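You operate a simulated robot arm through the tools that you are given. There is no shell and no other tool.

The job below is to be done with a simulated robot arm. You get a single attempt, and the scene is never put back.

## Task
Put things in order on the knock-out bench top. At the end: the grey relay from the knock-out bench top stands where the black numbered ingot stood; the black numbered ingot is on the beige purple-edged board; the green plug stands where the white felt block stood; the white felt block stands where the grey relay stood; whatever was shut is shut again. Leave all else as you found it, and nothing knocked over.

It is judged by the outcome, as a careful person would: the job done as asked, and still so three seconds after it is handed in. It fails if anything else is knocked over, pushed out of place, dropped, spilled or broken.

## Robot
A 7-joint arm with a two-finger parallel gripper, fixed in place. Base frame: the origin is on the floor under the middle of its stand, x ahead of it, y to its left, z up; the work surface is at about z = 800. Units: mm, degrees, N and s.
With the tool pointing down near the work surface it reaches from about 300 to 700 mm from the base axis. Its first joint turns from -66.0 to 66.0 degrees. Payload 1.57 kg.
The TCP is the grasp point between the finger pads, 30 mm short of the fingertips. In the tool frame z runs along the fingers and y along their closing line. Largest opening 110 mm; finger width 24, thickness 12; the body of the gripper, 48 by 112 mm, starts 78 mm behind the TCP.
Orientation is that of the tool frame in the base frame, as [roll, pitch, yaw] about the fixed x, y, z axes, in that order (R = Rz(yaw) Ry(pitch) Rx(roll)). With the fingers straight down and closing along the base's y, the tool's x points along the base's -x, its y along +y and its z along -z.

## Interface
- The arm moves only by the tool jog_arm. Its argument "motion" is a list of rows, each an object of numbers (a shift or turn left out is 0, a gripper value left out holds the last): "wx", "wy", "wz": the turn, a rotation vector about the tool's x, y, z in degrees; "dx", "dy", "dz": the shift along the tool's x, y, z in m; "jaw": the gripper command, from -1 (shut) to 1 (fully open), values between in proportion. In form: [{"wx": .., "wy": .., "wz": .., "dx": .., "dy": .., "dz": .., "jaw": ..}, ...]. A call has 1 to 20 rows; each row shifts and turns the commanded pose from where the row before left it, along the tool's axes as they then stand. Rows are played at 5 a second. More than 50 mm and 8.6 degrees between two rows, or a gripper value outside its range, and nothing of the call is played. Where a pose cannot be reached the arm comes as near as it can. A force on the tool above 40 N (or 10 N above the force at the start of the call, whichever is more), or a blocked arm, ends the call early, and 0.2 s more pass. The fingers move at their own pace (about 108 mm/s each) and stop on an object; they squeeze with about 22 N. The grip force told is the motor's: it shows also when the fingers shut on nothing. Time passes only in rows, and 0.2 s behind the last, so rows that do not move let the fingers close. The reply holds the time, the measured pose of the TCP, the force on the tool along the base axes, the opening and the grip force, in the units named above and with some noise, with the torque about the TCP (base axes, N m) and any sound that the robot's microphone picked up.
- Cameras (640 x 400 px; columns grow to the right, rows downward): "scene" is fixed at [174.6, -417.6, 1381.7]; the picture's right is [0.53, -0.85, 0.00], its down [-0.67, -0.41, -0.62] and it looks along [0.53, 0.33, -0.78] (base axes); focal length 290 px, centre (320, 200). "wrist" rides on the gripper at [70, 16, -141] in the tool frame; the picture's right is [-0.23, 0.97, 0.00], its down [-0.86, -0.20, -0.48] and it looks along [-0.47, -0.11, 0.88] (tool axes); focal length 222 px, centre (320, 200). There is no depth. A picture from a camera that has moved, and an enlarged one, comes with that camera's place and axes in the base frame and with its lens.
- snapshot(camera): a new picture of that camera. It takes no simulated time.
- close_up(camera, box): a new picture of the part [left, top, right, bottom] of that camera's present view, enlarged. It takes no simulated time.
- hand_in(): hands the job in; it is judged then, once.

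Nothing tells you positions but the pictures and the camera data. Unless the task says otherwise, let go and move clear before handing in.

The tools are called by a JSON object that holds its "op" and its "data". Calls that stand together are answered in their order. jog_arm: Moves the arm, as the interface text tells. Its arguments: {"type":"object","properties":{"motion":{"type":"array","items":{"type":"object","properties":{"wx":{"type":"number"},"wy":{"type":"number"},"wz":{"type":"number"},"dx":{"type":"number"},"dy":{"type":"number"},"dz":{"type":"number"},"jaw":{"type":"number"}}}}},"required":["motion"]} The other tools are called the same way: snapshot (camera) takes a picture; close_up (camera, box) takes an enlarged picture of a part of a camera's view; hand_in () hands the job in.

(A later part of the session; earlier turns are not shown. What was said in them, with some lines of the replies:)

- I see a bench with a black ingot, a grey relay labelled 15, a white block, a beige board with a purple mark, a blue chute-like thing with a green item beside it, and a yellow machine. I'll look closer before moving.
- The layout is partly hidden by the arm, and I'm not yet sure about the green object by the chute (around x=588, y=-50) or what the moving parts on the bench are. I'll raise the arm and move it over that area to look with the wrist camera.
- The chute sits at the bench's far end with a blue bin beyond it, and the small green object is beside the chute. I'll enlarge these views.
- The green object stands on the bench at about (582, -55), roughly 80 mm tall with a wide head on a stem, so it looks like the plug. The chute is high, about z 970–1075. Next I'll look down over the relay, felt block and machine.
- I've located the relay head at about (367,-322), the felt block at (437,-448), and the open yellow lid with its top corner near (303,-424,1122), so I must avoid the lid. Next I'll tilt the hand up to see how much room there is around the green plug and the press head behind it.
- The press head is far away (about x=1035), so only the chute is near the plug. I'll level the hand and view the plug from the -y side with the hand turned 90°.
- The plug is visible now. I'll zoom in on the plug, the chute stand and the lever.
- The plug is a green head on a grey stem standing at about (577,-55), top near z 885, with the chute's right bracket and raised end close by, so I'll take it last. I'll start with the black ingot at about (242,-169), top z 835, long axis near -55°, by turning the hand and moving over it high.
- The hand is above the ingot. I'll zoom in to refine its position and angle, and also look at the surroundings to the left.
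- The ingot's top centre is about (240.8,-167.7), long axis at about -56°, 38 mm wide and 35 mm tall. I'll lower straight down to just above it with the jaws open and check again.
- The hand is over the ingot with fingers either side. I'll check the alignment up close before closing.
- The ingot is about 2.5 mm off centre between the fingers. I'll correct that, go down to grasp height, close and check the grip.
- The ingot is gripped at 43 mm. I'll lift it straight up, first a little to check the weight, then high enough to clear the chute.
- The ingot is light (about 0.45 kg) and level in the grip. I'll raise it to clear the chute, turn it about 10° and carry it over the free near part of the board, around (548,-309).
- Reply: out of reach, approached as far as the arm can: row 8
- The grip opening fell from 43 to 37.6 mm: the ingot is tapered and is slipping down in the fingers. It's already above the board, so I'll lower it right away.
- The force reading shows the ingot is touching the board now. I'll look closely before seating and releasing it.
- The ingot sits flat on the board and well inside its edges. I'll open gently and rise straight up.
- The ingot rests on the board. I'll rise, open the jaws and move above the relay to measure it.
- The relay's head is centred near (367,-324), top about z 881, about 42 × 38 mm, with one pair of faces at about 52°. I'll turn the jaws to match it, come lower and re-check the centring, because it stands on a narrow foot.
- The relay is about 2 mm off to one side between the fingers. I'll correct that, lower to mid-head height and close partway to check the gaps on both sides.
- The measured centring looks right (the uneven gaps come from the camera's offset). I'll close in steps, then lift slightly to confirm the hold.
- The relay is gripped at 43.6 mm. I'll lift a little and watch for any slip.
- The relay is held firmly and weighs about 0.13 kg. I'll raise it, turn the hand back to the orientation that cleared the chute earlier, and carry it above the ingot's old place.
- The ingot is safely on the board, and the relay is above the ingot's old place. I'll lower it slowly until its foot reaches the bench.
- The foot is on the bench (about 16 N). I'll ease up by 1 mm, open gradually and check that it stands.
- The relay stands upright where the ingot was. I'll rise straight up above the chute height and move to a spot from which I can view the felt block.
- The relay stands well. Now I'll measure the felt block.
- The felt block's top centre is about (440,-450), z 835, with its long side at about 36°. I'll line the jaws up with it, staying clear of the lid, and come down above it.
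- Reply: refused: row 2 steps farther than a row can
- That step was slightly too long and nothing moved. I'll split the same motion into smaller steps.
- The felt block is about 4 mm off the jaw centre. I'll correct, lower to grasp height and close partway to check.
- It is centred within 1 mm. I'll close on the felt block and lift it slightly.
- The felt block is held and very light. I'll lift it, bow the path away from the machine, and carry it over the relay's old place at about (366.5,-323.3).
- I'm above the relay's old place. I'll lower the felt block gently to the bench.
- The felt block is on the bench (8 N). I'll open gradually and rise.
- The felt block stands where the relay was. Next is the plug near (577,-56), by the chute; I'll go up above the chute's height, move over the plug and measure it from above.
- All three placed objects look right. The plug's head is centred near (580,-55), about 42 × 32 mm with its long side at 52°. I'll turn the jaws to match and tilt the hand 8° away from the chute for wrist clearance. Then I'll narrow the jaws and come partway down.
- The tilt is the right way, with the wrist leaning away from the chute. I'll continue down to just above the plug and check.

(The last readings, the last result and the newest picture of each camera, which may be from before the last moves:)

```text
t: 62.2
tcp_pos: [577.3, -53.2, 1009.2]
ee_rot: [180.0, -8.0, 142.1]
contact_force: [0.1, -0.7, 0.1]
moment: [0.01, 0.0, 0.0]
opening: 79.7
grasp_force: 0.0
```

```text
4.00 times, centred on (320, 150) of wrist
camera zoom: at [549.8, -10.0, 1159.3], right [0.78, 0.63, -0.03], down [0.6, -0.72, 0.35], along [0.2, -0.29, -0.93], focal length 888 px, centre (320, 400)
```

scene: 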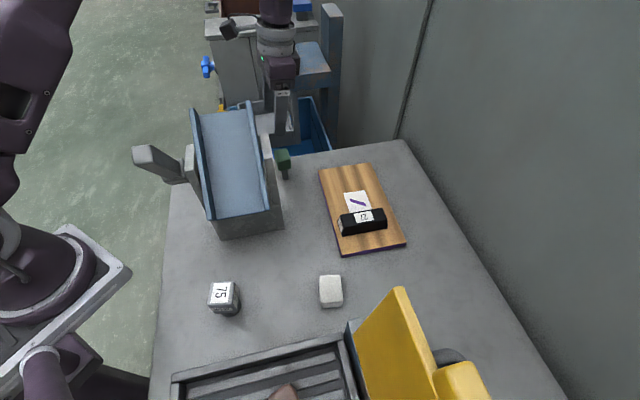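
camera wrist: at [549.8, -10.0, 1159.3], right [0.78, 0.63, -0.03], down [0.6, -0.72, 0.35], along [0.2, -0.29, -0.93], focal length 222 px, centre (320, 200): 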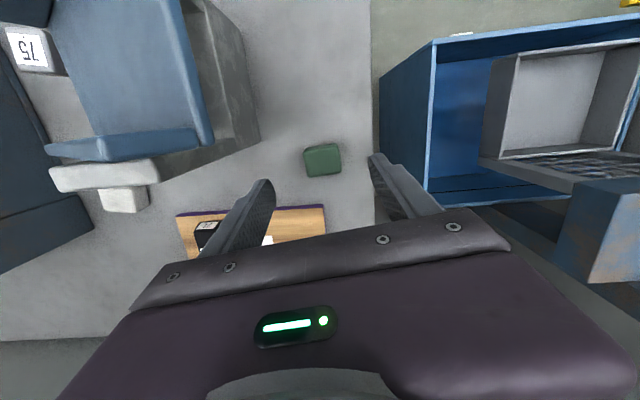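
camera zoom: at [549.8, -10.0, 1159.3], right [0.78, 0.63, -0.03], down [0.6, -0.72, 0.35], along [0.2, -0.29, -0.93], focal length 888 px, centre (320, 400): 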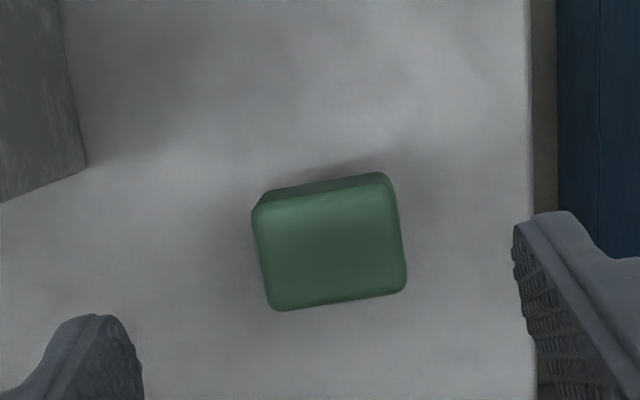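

The plug's head is at about 48.5°, so my jaws need to turn another 3.5° and shift about 1.4 mm. I'll make that correction and come down to just above the head.

{"op": "jog_arm", "data": {"motion": [{"wx": -0.49, "wz": 3.47}, {"dx": -0.002, "dy": -0.0014, "dz": -0.0003}, {"dx": -0.0049, "dz": 0.0347}, {"dx": -0.0049, "dz": 0.0347}, {}]}}

{"op": "snapshot", "data": {"camera": "wrist"}}

{"op": "close_up", "data": {"camera": "wrist", "box": [240, 100, 400, 220]}}

{"op": "snapshot", "data": {"camera": "scene"}}

{"op": "close_up", "data": {"camera": "scene", "box": [200, 30, 340, 190]}}

```text
t: 63.4
tcp_pos: [579.6, -56.7, 940.8]
ee_rot: [180.0, -8.0, 138.6]
contact_force: [-0.6, -0.1, 0.1]
moment: [0.02, -0.01, 0.0]
opening: 79.8
grasp_force: 0.0
```

```text
taken
camera wrist: at [552.9, -11.1, 1089.3], right [0.81, 0.58, -0.03], down [0.55, -0.75, 0.35], along [0.18, -0.31, -0.93], focal length 222 px, centre (320, 200)
```

wrist: 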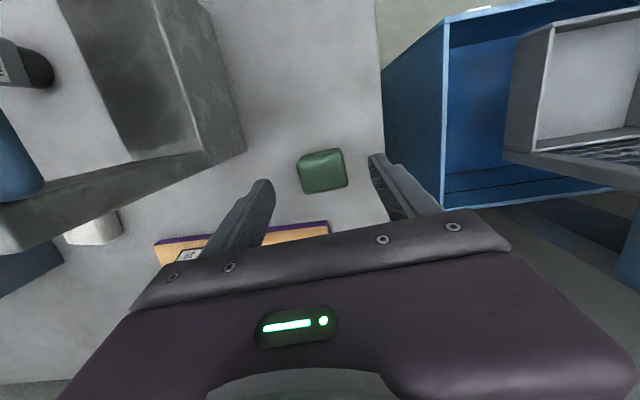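

```text
3.33 times, centred on (320, 160) of wrist
camera zoom: at [552.9, -11.1, 1089.3], right [0.81, 0.58, -0.03], down [0.55, -0.75, 0.35], along [0.18, -0.31, -0.93], focal length 740 px, centre (320, 333)
```

zoom: 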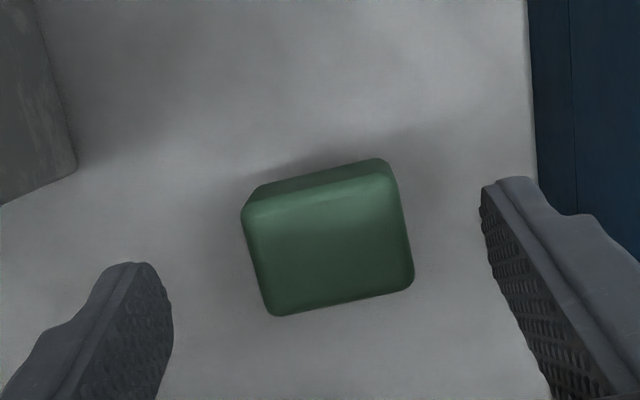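

```text
taken
```

scene: 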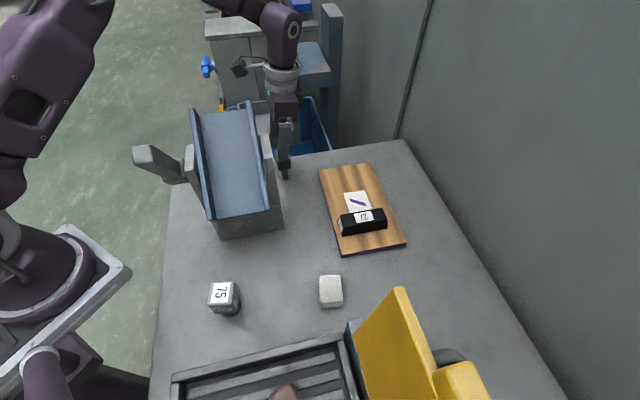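

```text
2.50 times, centred on (270, 110) of scene
camera zoom: at [174.6, -417.7, 1381.7], right [0.53, -0.85, 0.0], down [-0.67, -0.41, -0.62], along [0.53, 0.33, -0.78], focal length 725 px, centre (445, 425)
```

zoom: 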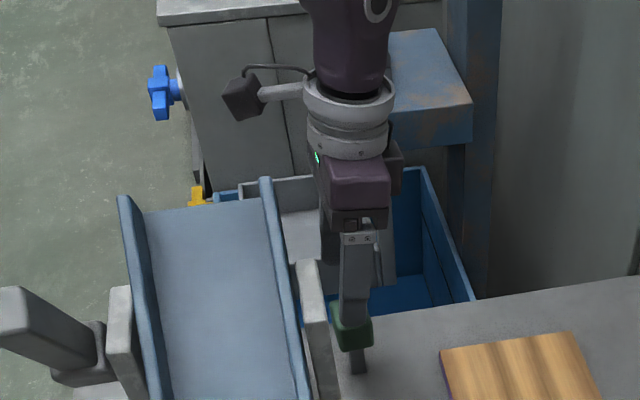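

The jaws line up with the head within about 1 mm, and the wrist is well clear of the chute. I'll make the last small correction, go down around the head and narrow the jaws for a check.

{"op": "jog_arm", "data": {"motion": [{"dx": -0.0015, "dy": 0.0008, "dz": -0.0002}, {"dx": -0.005, "dz": 0.0357}, {"dx": -0.005, "dz": 0.0357}, {"jaw": 0.2}, {"jaw": 0.0}, {}]}}

{"op": "snapshot", "data": {"camera": "wrist"}}

{"op": "close_up", "data": {"camera": "wrist", "box": [240, 110, 400, 230]}}

{"op": "close_up", "data": {"camera": "scene", "box": [200, 60, 360, 200]}}

```text
t: 64.8
tcp_pos: [580.3, -55.7, 869.0]
ee_rot: [-179.9, -8.0, 138.5]
contact_force: [0.1, 0.5, 0.6]
moment: [-0.01, 0.01, 0.01]
opening: 54.8
grasp_force: 0.1
```

```text
taken
camera wrist: at [554.1, -10.9, 1017.4], right [0.81, 0.58, -0.03], down [0.55, -0.75, 0.35], along [0.18, -0.31, -0.93], focal length 222 px, centre (320, 200)
```

wrist: 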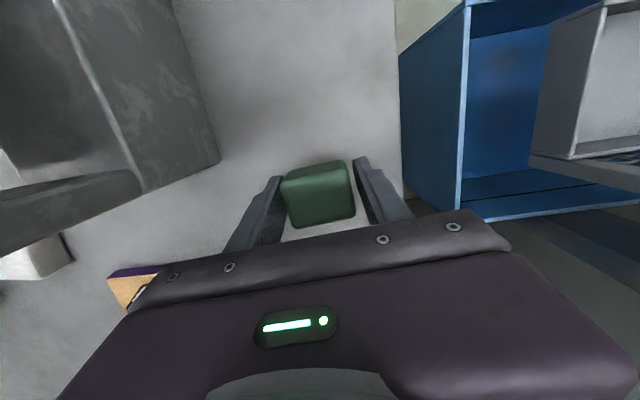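

```text
3.33 times, centred on (320, 170) of wrist
camera zoom: at [554.1, -10.9, 1017.4], right [0.81, 0.58, -0.03], down [0.55, -0.75, 0.35], along [0.18, -0.31, -0.93], focal length 740 px, centre (320, 300)
```

zoom: 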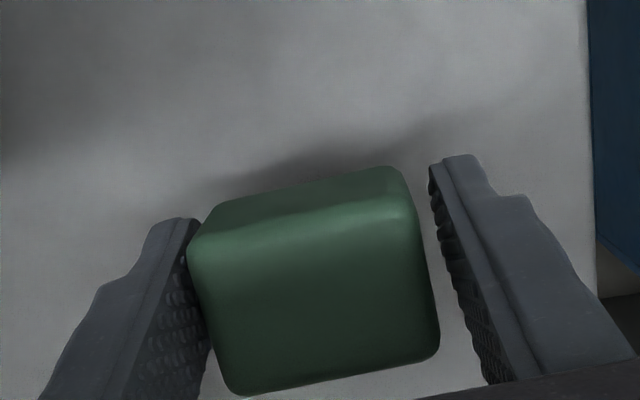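

```text
2.86 times, centred on (280, 130) of scene
camera zoom: at [174.6, -417.6, 1381.7], right [0.53, -0.85, 0.0], down [-0.67, -0.41, -0.62], along [0.53, 0.33, -0.78], focal length 828 px, centre (434, 400)
```

zoom: 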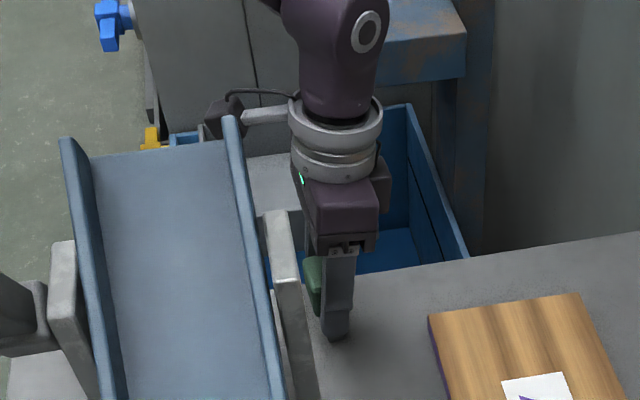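

The head is centred between the pads within 0.5 mm. I'll close in small steps.

{"op": "jog_arm", "data": {"motion": [{"jaw": -0.08}, {"jaw": -0.14}, {"jaw": -0.18}, {"jaw": -0.22}, {"jaw": -0.26}, {"jaw": -0.3}, {"jaw": -1}, {}, {}]}}

{"op": "close_up", "data": {"camera": "wrist", "box": [240, 110, 400, 230]}}

{"op": "close_up", "data": {"camera": "scene", "box": [250, 120, 330, 190]}}

```text
t: 66.8
tcp_pos: [580.6, -56.3, 869.1]
ee_rot: [-180.0, -8.0, 138.5]
contact_force: [0.2, 0.2, 0.5]
moment: [-0.04, -0.01, -0.02]
opening: 45.8
grasp_force: 21.5
```

```text
3.33 times, centred on (320, 170) of wrist
camera zoom: at [554.1, -10.9, 1017.5], right [0.81, 0.58, -0.03], down [0.55, -0.75, 0.35], along [0.18, -0.31, -0.93], focal length 740 px, centre (320, 300)
```

zoom: 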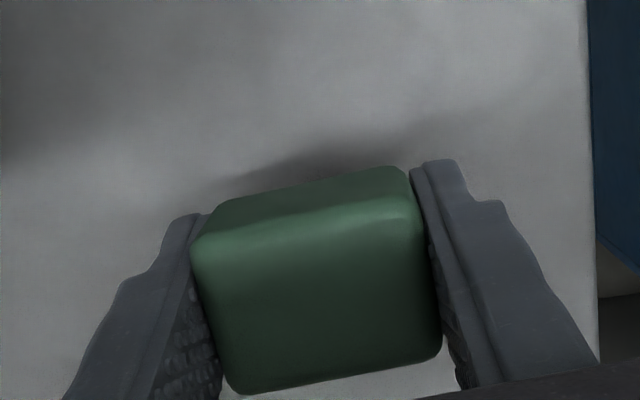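

```text
5.71 times, centred on (290, 155) of scene
camera zoom: at [174.6, -417.7, 1381.7], right [0.53, -0.85, 0.0], down [-0.67, -0.41, -0.62], along [0.53, 0.33, -0.78], focal length 1656 px, centre (491, 457)
```

zoom: 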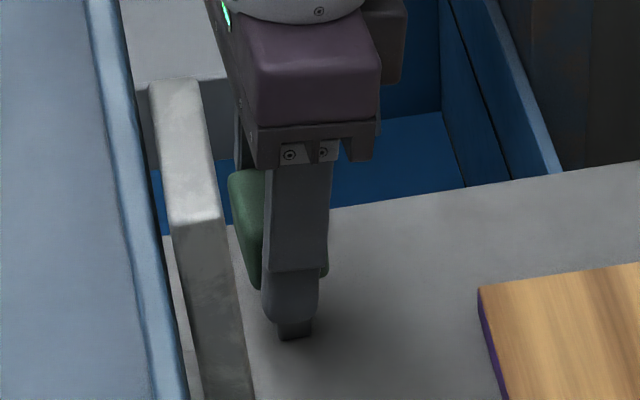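

It's gripped at 45.8 mm. I'll lift a few millimetres to confirm the plug comes free and doesn't slip.

{"op": "jog_arm", "data": {"motion": [{"dx": 0.0003, "dz": -0.002}, {"dx": 0.0004, "dz": -0.003}, {}]}}

{"op": "close_up", "data": {"camera": "scene", "box": [250, 120, 330, 190]}}

```text
t: 67.6
tcp_pos: [579.8, -55.8, 873.2]
ee_rot: [179.9, -8.0, 138.6]
contact_force: [-0.6, 0.0, -1.3]
moment: [0.01, 0.02, 0.01]
opening: 45.4
grasp_force: 21.7
```

```text
5.71 times, centred on (290, 155) of scene
camera zoom: at [174.6, -417.7, 1381.7], right [0.53, -0.85, 0.0], down [-0.67, -0.41, -0.62], along [0.53, 0.33, -0.78], focal length 1656 px, centre (491, 457)
```

zoom: 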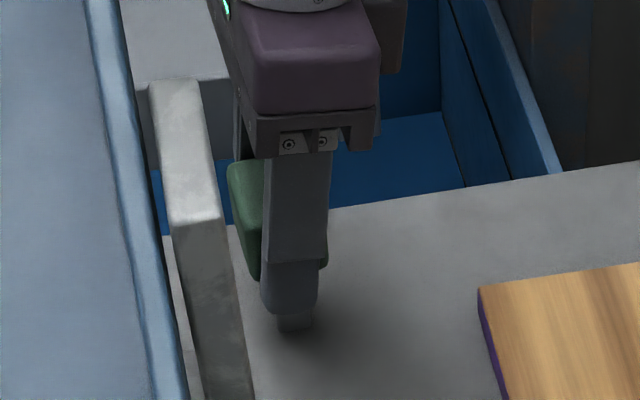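

The plug came free cleanly (about 0.15 kg). I'll lift it straight up clear of everything on the bench, then carry it toward the felt block's old place.

{"op": "jog_arm", "data": {"motion": [{"dx": 0.0057, "dz": -0.0406}, {"dx": 0.0057, "dz": -0.0406}, {"dx": 0.001, "dz": -0.007}, {}]}}

{"op": "jog_arm", "data": {"motion": [{"dx": -0.017, "dy": -0.04325, "dz": -0.0024}, {"dx": -0.017, "dy": -0.04325, "dz": -0.0024}, {"dx": -0.017, "dy": -0.04325, "dz": -0.0024}, {"dx": -0.017, "dy": -0.04325, "dz": -0.0024}, {"dx": -0.017, "dy": -0.04325, "dz": -0.0024}, {"dx": -0.017, "dy": -0.04325, "dz": -0.0024}, {}]}}

{"op": "snapshot", "data": {"camera": "wrist"}}

{"op": "snapshot", "data": {"camera": "scene"}}

```text
t: 68.6
tcp_pos: [580.7, -56.1, 962.7]
ee_rot: [-180.0, -8.1, 138.6]
contact_force: [0.5, -0.1, -1.2]
moment: [0.04, 0.0, 0.01]
opening: 45.6
grasp_force: 21.7
```

```text
t: 70.2
tcp_pos: [486.4, -318.8, 961.4]
ee_rot: [-179.9, -8.1, 138.6]
contact_force: [-0.2, -1.3, -1.2]
moment: [-0.04, 0.0, 0.0]
opening: 45.7
grasp_force: 21.7
```

```text
taken
camera wrist: at [460.8, -273.4, 1111.4], right [0.81, 0.58, -0.03], down [0.55, -0.75, 0.35], along [0.18, -0.31, -0.93], focal length 222 px, centre (320, 200)
```

wrist: 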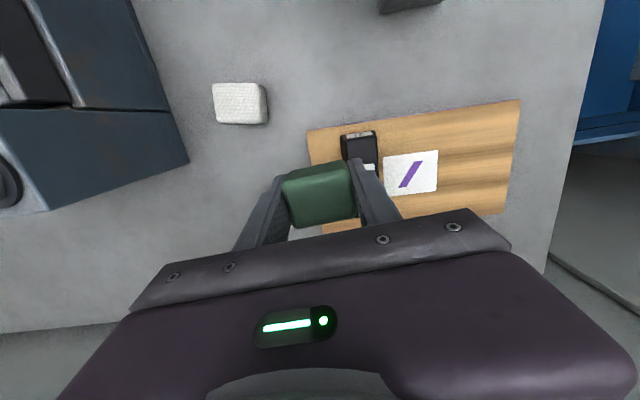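

```text
taken
```

scene: 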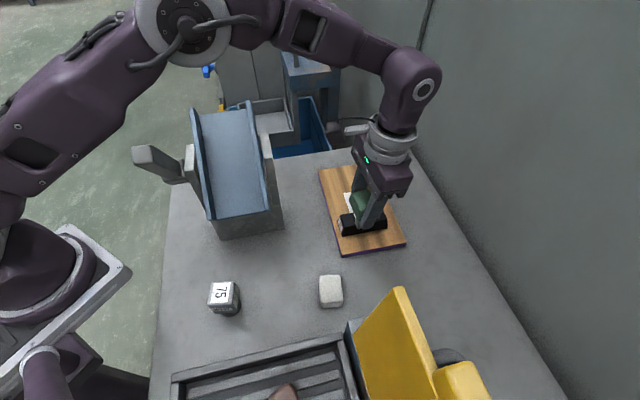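

The path is clear and the plug is steady. I'll continue to above the felt block's old place.

{"op": "jog_arm", "data": {"motion": [{"dx": -0.017, "dy": -0.0433, "dz": -0.0024}, {"dx": -0.017, "dy": -0.0433, "dz": -0.0024}, {"dx": -0.017, "dy": -0.0433, "dz": -0.0024}, {}, {}]}}

{"op": "snapshot", "data": {"camera": "wrist"}}

{"op": "snapshot", "data": {"camera": "scene"}}

```text
t: 71.4
tcp_pos: [446.6, -428.1, 961.3]
ee_rot: [-179.9, -8.0, 138.5]
contact_force: [0.2, -0.6, -0.4]
moment: [-0.01, -0.01, -0.01]
opening: 45.7
grasp_force: 22.5
out of reach, approached as far as the arm can: row 3
```

```text
taken
camera wrist: at [421.5, -382.5, 1111.7], right [0.81, 0.58, -0.03], down [0.55, -0.75, 0.35], along [0.18, -0.31, -0.93], focal length 222 px, centre (320, 200)
```

wrist: 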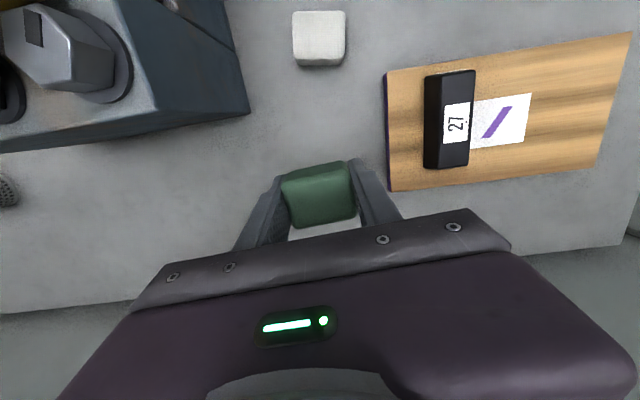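

```text
taken
```

scene: 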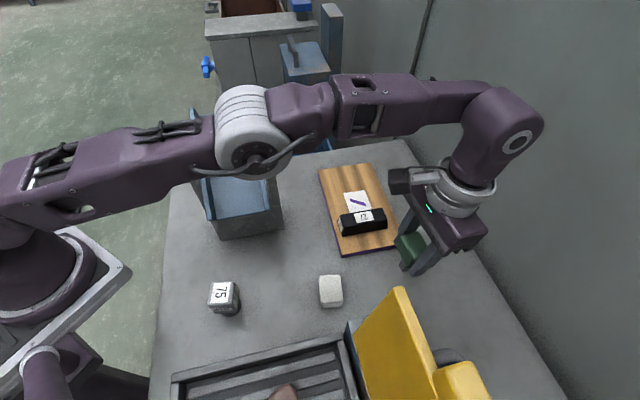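

The arm is at the edge of its reach with this outward lean. I'll turn the hand 80° about the vertical, so the plug stays upright and the lean points sideways, away from the lid.

{"op": "jog_arm", "data": {"motion": [{"wx": 1.113, "wz": -7.92}, {"wx": 1.113, "wz": -7.92}, {"wx": 1.113, "wz": -7.92}, {"wx": 1.113, "wz": -7.92}, {"wx": 1.113, "wz": -7.92}, {}]}}

{"op": "snapshot", "data": {"camera": "scene"}}

{"op": "snapshot", "data": {"camera": "wrist"}}

```text
t: 72.8
tcp_pos: [448.2, -428.7, 962.5]
ee_rot: [-180.0, -8.0, 178.8]
contact_force: [0.7, -0.5, -1.4]
moment: [0.02, 0.0, -0.01]
opening: 45.5
grasp_force: 22.0
```

```text
taken
```

scene: 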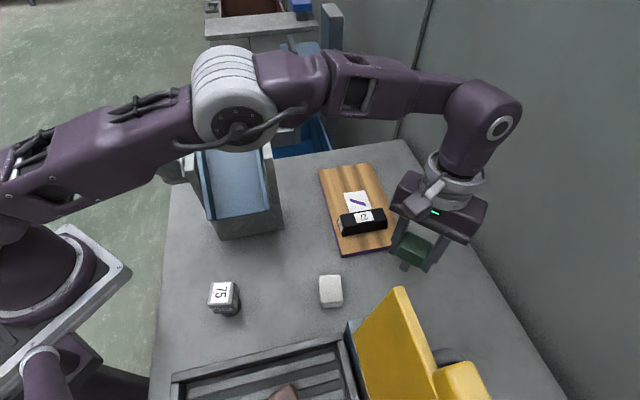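

```text
taken
camera wrist: at [399.1, -410.9, 1111.7], right [0.25, 0.97, -0.03], down [0.91, -0.22, 0.35], along [0.34, -0.12, -0.93], focal length 222 px, centre (320, 200)
```

wrist: 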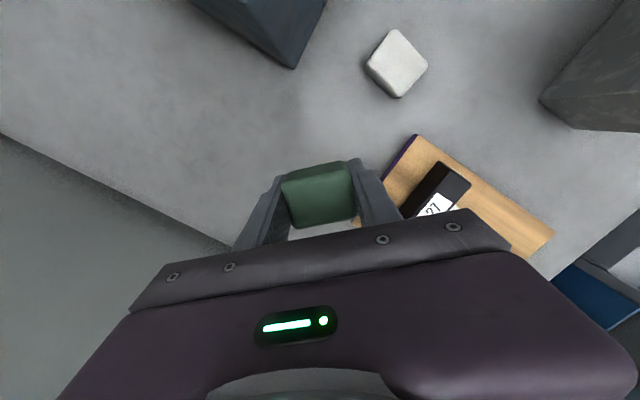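

That works well. I'll finish the turn.

{"op": "jog_arm", "data": {"motion": [{"wx": 1.113, "wz": -7.92}, {"wx": 1.113, "wz": -7.92}, {"wx": 1.113, "wz": -7.92}, {"wx": 1.113, "wz": -7.92}, {}]}}

{"op": "snapshot", "data": {"camera": "scene"}}

{"op": "snapshot", "data": {"camera": "wrist"}}

```text
t: 74.0
tcp_pos: [447.1, -427.6, 962.8]
ee_rot: [180.0, -8.1, -149.2]
contact_force: [0.0, 1.1, -1.4]
moment: [0.0, -0.02, 0.01]
opening: 45.9
grasp_force: 21.6
```

```text
taken
```

scene: 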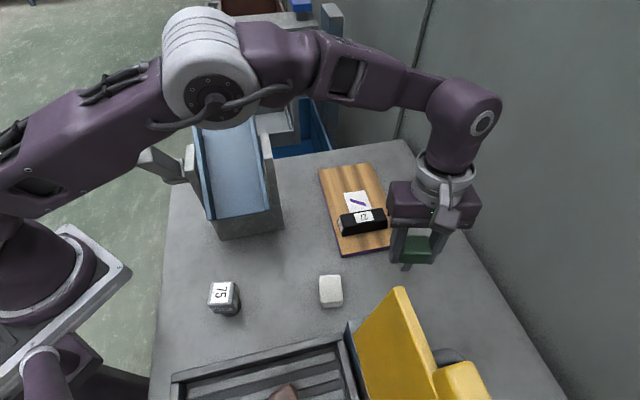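

```text
taken
camera wrist: at [397.1, -439.4, 1111.9], right [-0.3, 0.95, -0.03], down [0.89, 0.29, 0.35], along [0.35, 0.08, -0.93], focal length 222 px, centre (320, 200)
```

wrist: 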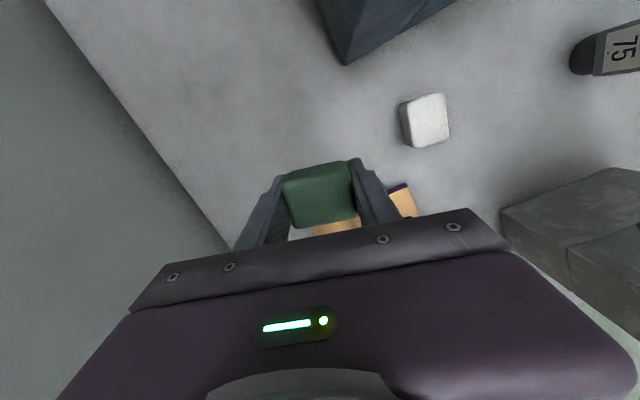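

The hand is now sideways, and the plug is unchanged in the grip. I'll shift over the target spot (438.5,-450.3) and lower partway.

{"op": "jog_arm", "data": {"motion": [{"dx": 0.0094, "dy": -0.0073, "dz": 0.0013}, {"dx": 0.0093, "dy": -0.0073, "dz": 0.0013}, {"dx": -0.0056, "dz": 0.0396}, {"dx": -0.0035, "dz": 0.0248}, {}, {}]}}

{"op": "snapshot", "data": {"camera": "scene"}}

{"op": "snapshot", "data": {"camera": "wrist"}}

{"op": "close_up", "data": {"camera": "scene", "box": [350, 190, 510, 310]}}

```text
t: 75.4
tcp_pos: [439.4, -451.0, 899.2]
ee_rot: [-180.0, -8.0, -149.3]
contact_force: [0.2, -0.5, -0.3]
moment: [0.0, 0.0, 0.03]
opening: 45.5
grasp_force: 21.8
```

```text
taken
```

scene: 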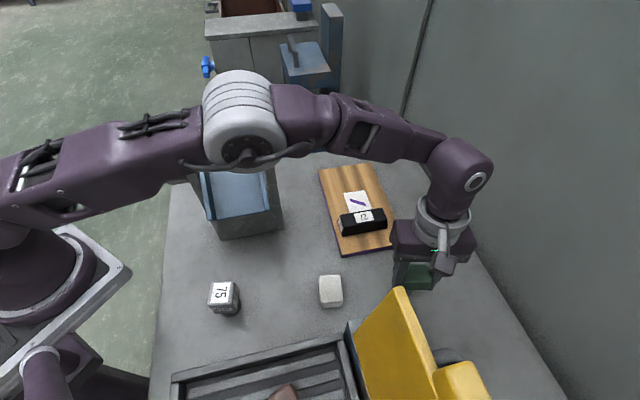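

```text
taken
camera wrist: at [388.5, -462.0, 1047.0], right [-0.3, 0.95, -0.03], down [0.89, 0.29, 0.35], along [0.35, 0.08, -0.93], focal length 222 px, centre (320, 200)
```

wrist: 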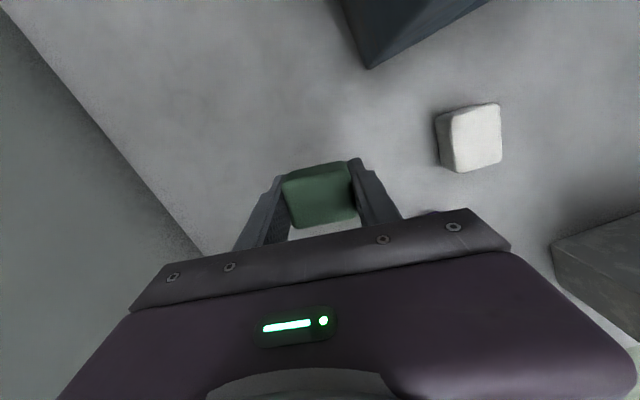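

```text
3.33 times, centred on (430, 250) of scene
camera zoom: at [174.6, -417.7, 1381.7], right [0.53, -0.85, 0.0], down [-0.67, -0.41, -0.62], along [0.53, 0.33, -0.78], focal length 966 px, centre (-47, 33)
```

zoom: 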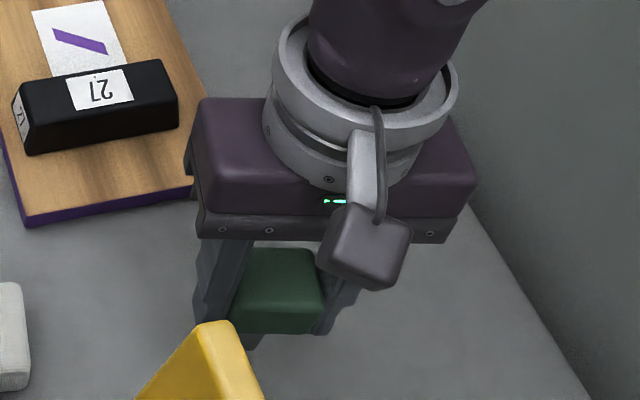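

I'm over the spot with clear space. I'll lower the last part slowly until the foot touches.

{"op": "jog_arm", "data": {"motion": [{"dx": -0.0025, "dz": 0.0178}, {"dx": -0.0011, "dz": 0.0079}, {}]}}

{"op": "jog_arm", "data": {"motion": [{"dx": -0.0003, "dz": 0.002}, {}]}}

```text
t: 76.2
tcp_pos: [439.9, -450.2, 871.0]
ee_rot: [180.0, -7.9, -149.5]
contact_force: [-0.7, -0.4, -0.7]
moment: [0.0, -0.02, 0.0]
opening: 45.4
grasp_force: 22.2
```

```text
t: 76.8
tcp_pos: [439.3, -451.5, 869.5]
ee_rot: [-180.0, -8.0, -149.4]
contact_force: [0.0, -0.5, -0.3]
moment: [-0.01, 0.02, 0.02]
opening: 45.8
grasp_force: 22.0
```

{"op": "jog_arm", "data": {"motion": [{"dx": -0.0001, "dz": 0.001}, {}]}}

{"op": "jog_arm", "data": {"motion": [{"dx": -0.0001, "dz": 0.0008}, {}]}}

{"op": "close_up", "data": {"camera": "scene", "box": [370, 220, 470, 310]}}

```text
t: 77.4
tcp_pos: [439.5, -451.3, 870.3]
ee_rot: [-180.0, -8.0, -149.4]
contact_force: [0.5, -0.4, -0.8]
moment: [-0.01, -0.01, 0.02]
opening: 45.5
grasp_force: 22.0
```

```text
t: 78.0
tcp_pos: [439.2, -450.7, 868.4]
ee_rot: [-180.0, -8.0, -149.3]
contact_force: [-0.8, 0.4, 4.0]
moment: [0.07, 0.06, -0.01]
opening: 45.8
grasp_force: 22.1
```

```text
4.44 times, centred on (420, 265) of scene
camera zoom: at [174.5, -417.6, 1381.8], right [0.53, -0.85, 0.0], down [-0.67, -0.41, -0.62], along [0.53, 0.33, -0.78], focal length 1288 px, centre (-124, -89)
```

zoom: 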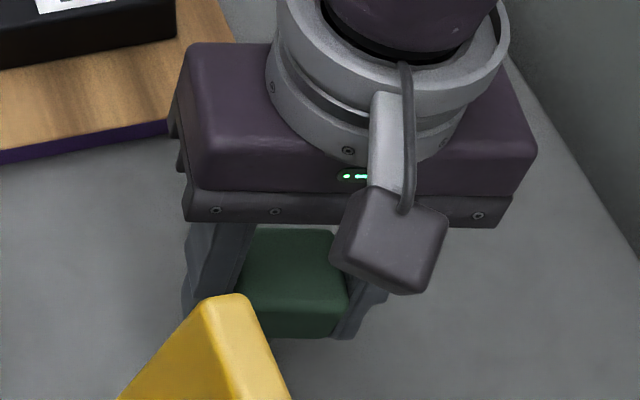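

The foot is on the bench (about 5 N). I'll release in small steps.

{"op": "jog_arm", "data": {"motion": [{"jaw": -0.15}, {"jaw": -0.13}, {"jaw": -0.1}, {"jaw": -0.05}, {"jaw": 0.05}, {"jaw": 0.15}, {}]}}

{"op": "close_up", "data": {"camera": "wrist", "box": [240, 110, 400, 230]}}

{"op": "close_up", "data": {"camera": "scene", "box": [370, 220, 470, 310]}}

```text
t: 79.6
tcp_pos: [438.6, -450.8, 868.5]
ee_rot: [-180.0, -7.9, -149.4]
contact_force: [-0.6, -0.3, 0.4]
moment: [-0.01, 0.01, -0.04]
opening: 63.1
grasp_force: 0.1
```

```text
3.33 times, centred on (320, 170) of wrist
camera zoom: at [388.8, -461.7, 1017.2], right [-0.3, 0.95, -0.03], down [0.89, 0.29, 0.35], along [0.35, 0.08, -0.93], focal length 740 px, centre (320, 300)
```

zoom: 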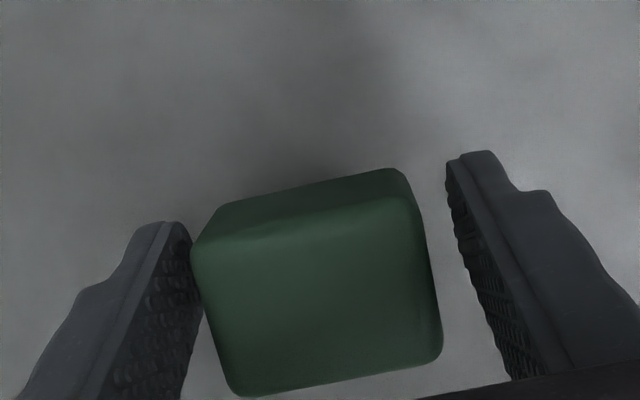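

```text
4.44 times, centred on (420, 265) of scene
camera zoom: at [174.6, -417.6, 1381.7], right [0.53, -0.85, 0.0], down [-0.67, -0.41, -0.62], along [0.53, 0.33, -0.78], focal length 1288 px, centre (-124, -89)
```

zoom: 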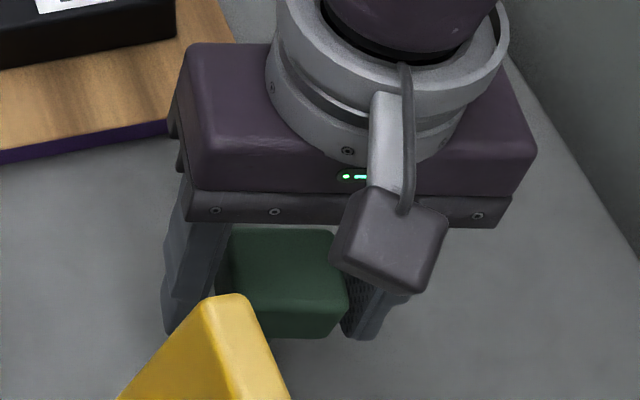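

The plug stands on its own. I'll open a bit more, rise vertically and check everything.

{"op": "jog_arm", "data": {"motion": [{"jaw": 0.35}, {}, {"dx": 0.0028, "dz": -0.0198}, {"dx": 0.0056, "dz": -0.0396}, {"dx": 0.0056, "dz": -0.0396}, {}]}}

{"op": "snapshot", "data": {"camera": "wrist"}}

{"op": "snapshot", "data": {"camera": "scene"}}

```text
t: 81.0
tcp_pos: [438.7, -451.3, 969.2]
ee_rot: [-179.9, -8.0, -149.3]
contact_force: [-0.4, -0.2, -0.2]
moment: [0.03, 0.0, 0.03]
opening: 74.1
grasp_force: 0.1
```

```text
taken
camera wrist: at [388.5, -461.7, 1117.7], right [-0.3, 0.95, -0.03], down [0.89, 0.29, 0.35], along [0.35, 0.08, -0.93], focal length 222 px, centre (320, 200)
```

wrist: 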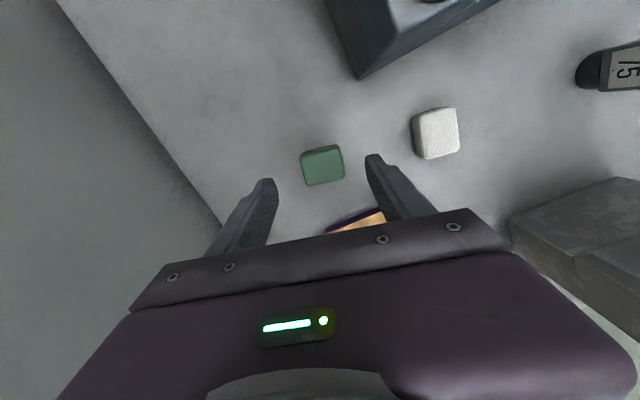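

```text
taken
```

scene: 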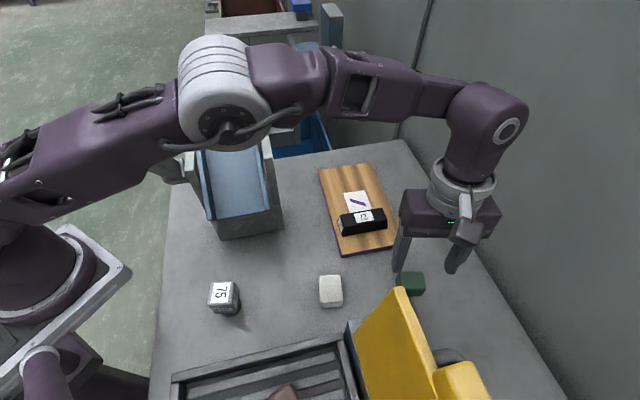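

The plug stands upright where the felt block was. I'll move the arm clear and level it, then check the whole bench.

{"op": "jog_arm", "data": {"motion": [{"dx": -0.0136, "dy": 0.0362, "dz": -0.0282}, {"dx": -0.0136, "dy": 0.0362, "dz": -0.0282}, {"dx": -0.0136, "dy": 0.0362, "dz": -0.0282}, {"dx": -0.0136, "dy": 0.0362, "dz": -0.0282}, {"dx": -0.0136, "dy": 0.0362, "dz": -0.0282}, {"wy": -8.0}, {}]}}

{"op": "snapshot", "data": {"camera": "wrist"}}

{"op": "snapshot", "data": {"camera": "scene"}}

{"op": "close_up", "data": {"camera": "scene", "box": [180, 150, 460, 330]}}

```text
t: 82.6
tcp_pos: [420.7, -251.6, 1099.1]
ee_rot: [-180.0, 0.1, -149.4]
contact_force: [-0.4, 0.7, 0.1]
moment: [-0.03, 0.01, 0.04]
opening: 74.2
grasp_force: 0.1
```

```text
taken
camera wrist: at [353.4, -272.6, 1239.6], right [-0.3, 0.95, 0.0], down [0.84, 0.26, 0.48], along [0.46, 0.14, -0.88], focal length 222 px, centre (320, 200)
```

wrist: 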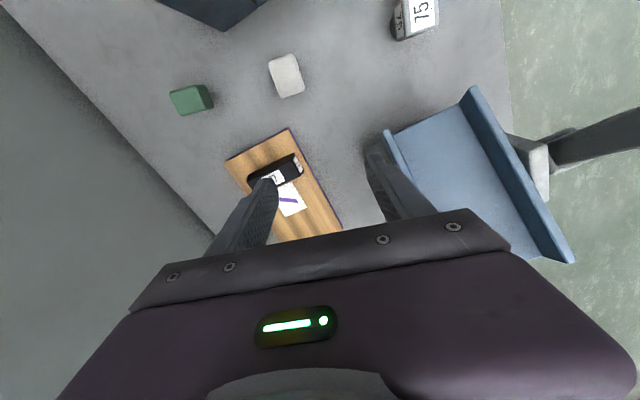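

```text
taken
```

scene: 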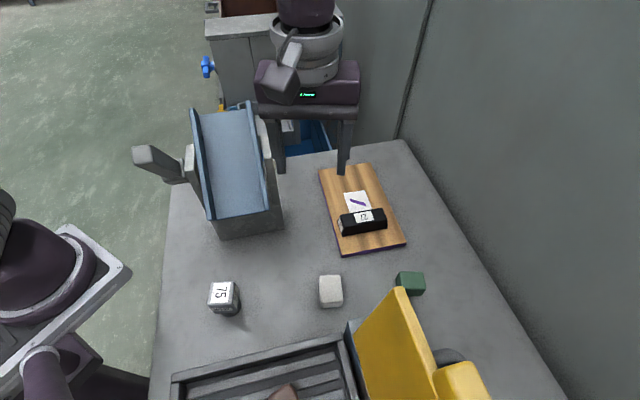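

```text
2.22 times, centred on (320, 240) of scene
camera zoom: at [174.6, -417.6, 1381.7], right [0.53, -0.85, 0.0], down [-0.67, -0.41, -0.62], along [0.53, 0.33, -0.78], focal length 644 px, centre (320, 111)
```

zoom: 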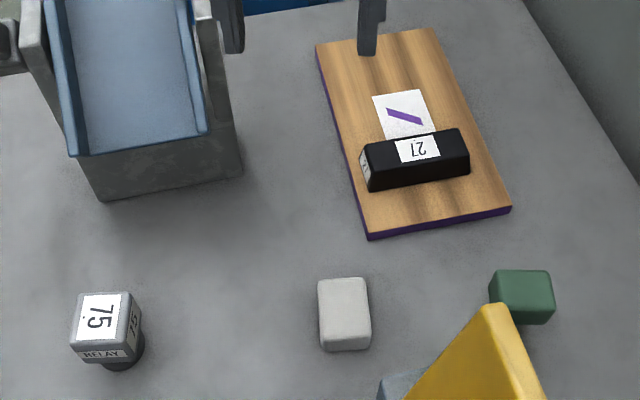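

Everything looks in place. I'll do a last close-up check of the plug and the whole area before handing in.

{"op": "close_up", "data": {"camera": "wrist", "box": [130, 30, 350, 180]}}

{"op": "close_up", "data": {"camera": "scene", "box": [370, 250, 450, 320]}}

{"op": "close_up", "data": {"camera": "scene", "box": [120, 90, 320, 250]}}

```text
2.67 times, centred on (240, 105) of wrist
camera zoom: at [353.4, -272.6, 1239.6], right [-0.3, 0.95, 0.0], down [0.84, 0.26, 0.48], along [0.46, 0.14, -0.88], focal length 592 px, centre (533, 453)
```

zoom: 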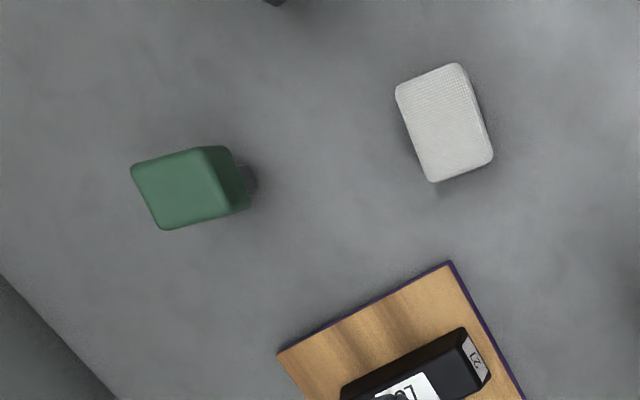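

```text
5.71 times, centred on (410, 285) of scene
camera zoom: at [174.6, -417.6, 1381.7], right [0.53, -0.85, 0.0], down [-0.67, -0.41, -0.62], along [0.53, 0.33, -0.78], focal length 1656 px, centre (-194, -286)
```

zoom: 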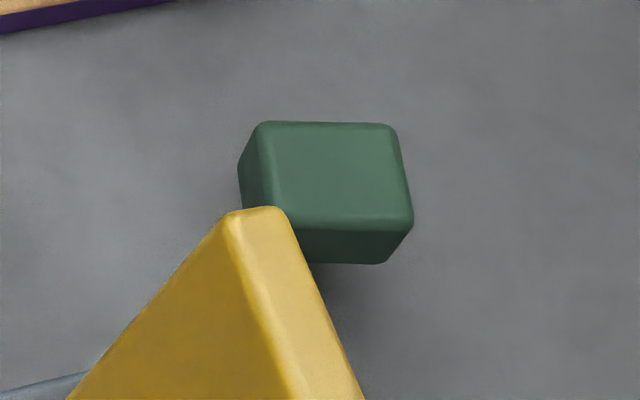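

```text
2.50 times, centred on (220, 170) of scene
camera zoom: at [174.6, -417.6, 1381.7], right [0.53, -0.85, 0.0], down [-0.67, -0.41, -0.62], along [0.53, 0.33, -0.78], focal length 725 px, centre (570, 275)
```

zoom: 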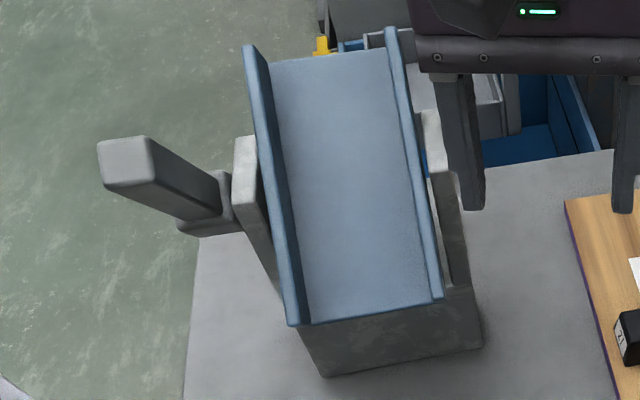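

All four objects stand where they should:
- The relay is where the ingot stood.
- The ingot is on the beige board.
- The plug is where the felt block stood.
- The felt block is where the relay stood.

The lid, chute and machine look untouched, I opened nothing that was shut, and the arm is clear. I'm handing in.

{"op": "hand_in", "data": {}}

```text
The job is handed in.
```

The bench is set out as asked and the job is handed in. My last pictures show everything standing where it should:

- **Grey relay:** it stands where the black numbered ingot stood.
- **Black numbered ingot:** it lies flat on the beige purple-edged board, inside the edges. It is tapered and slipped a little in the grip while I carried it, but I lowered it onto the board without dropping it.
- **Green plug:** it stands upright where the white felt block stood.
- **White felt block:** it stands where the grey relay stood.

I placed each piece by measuring from the pictures, so positions may be off by a few millimetres. I opened nothing that was shut. The yellow lid is still open as I found it, and the chute and machine look unmoved. The gripper was empty and clear of everything before I handed in.
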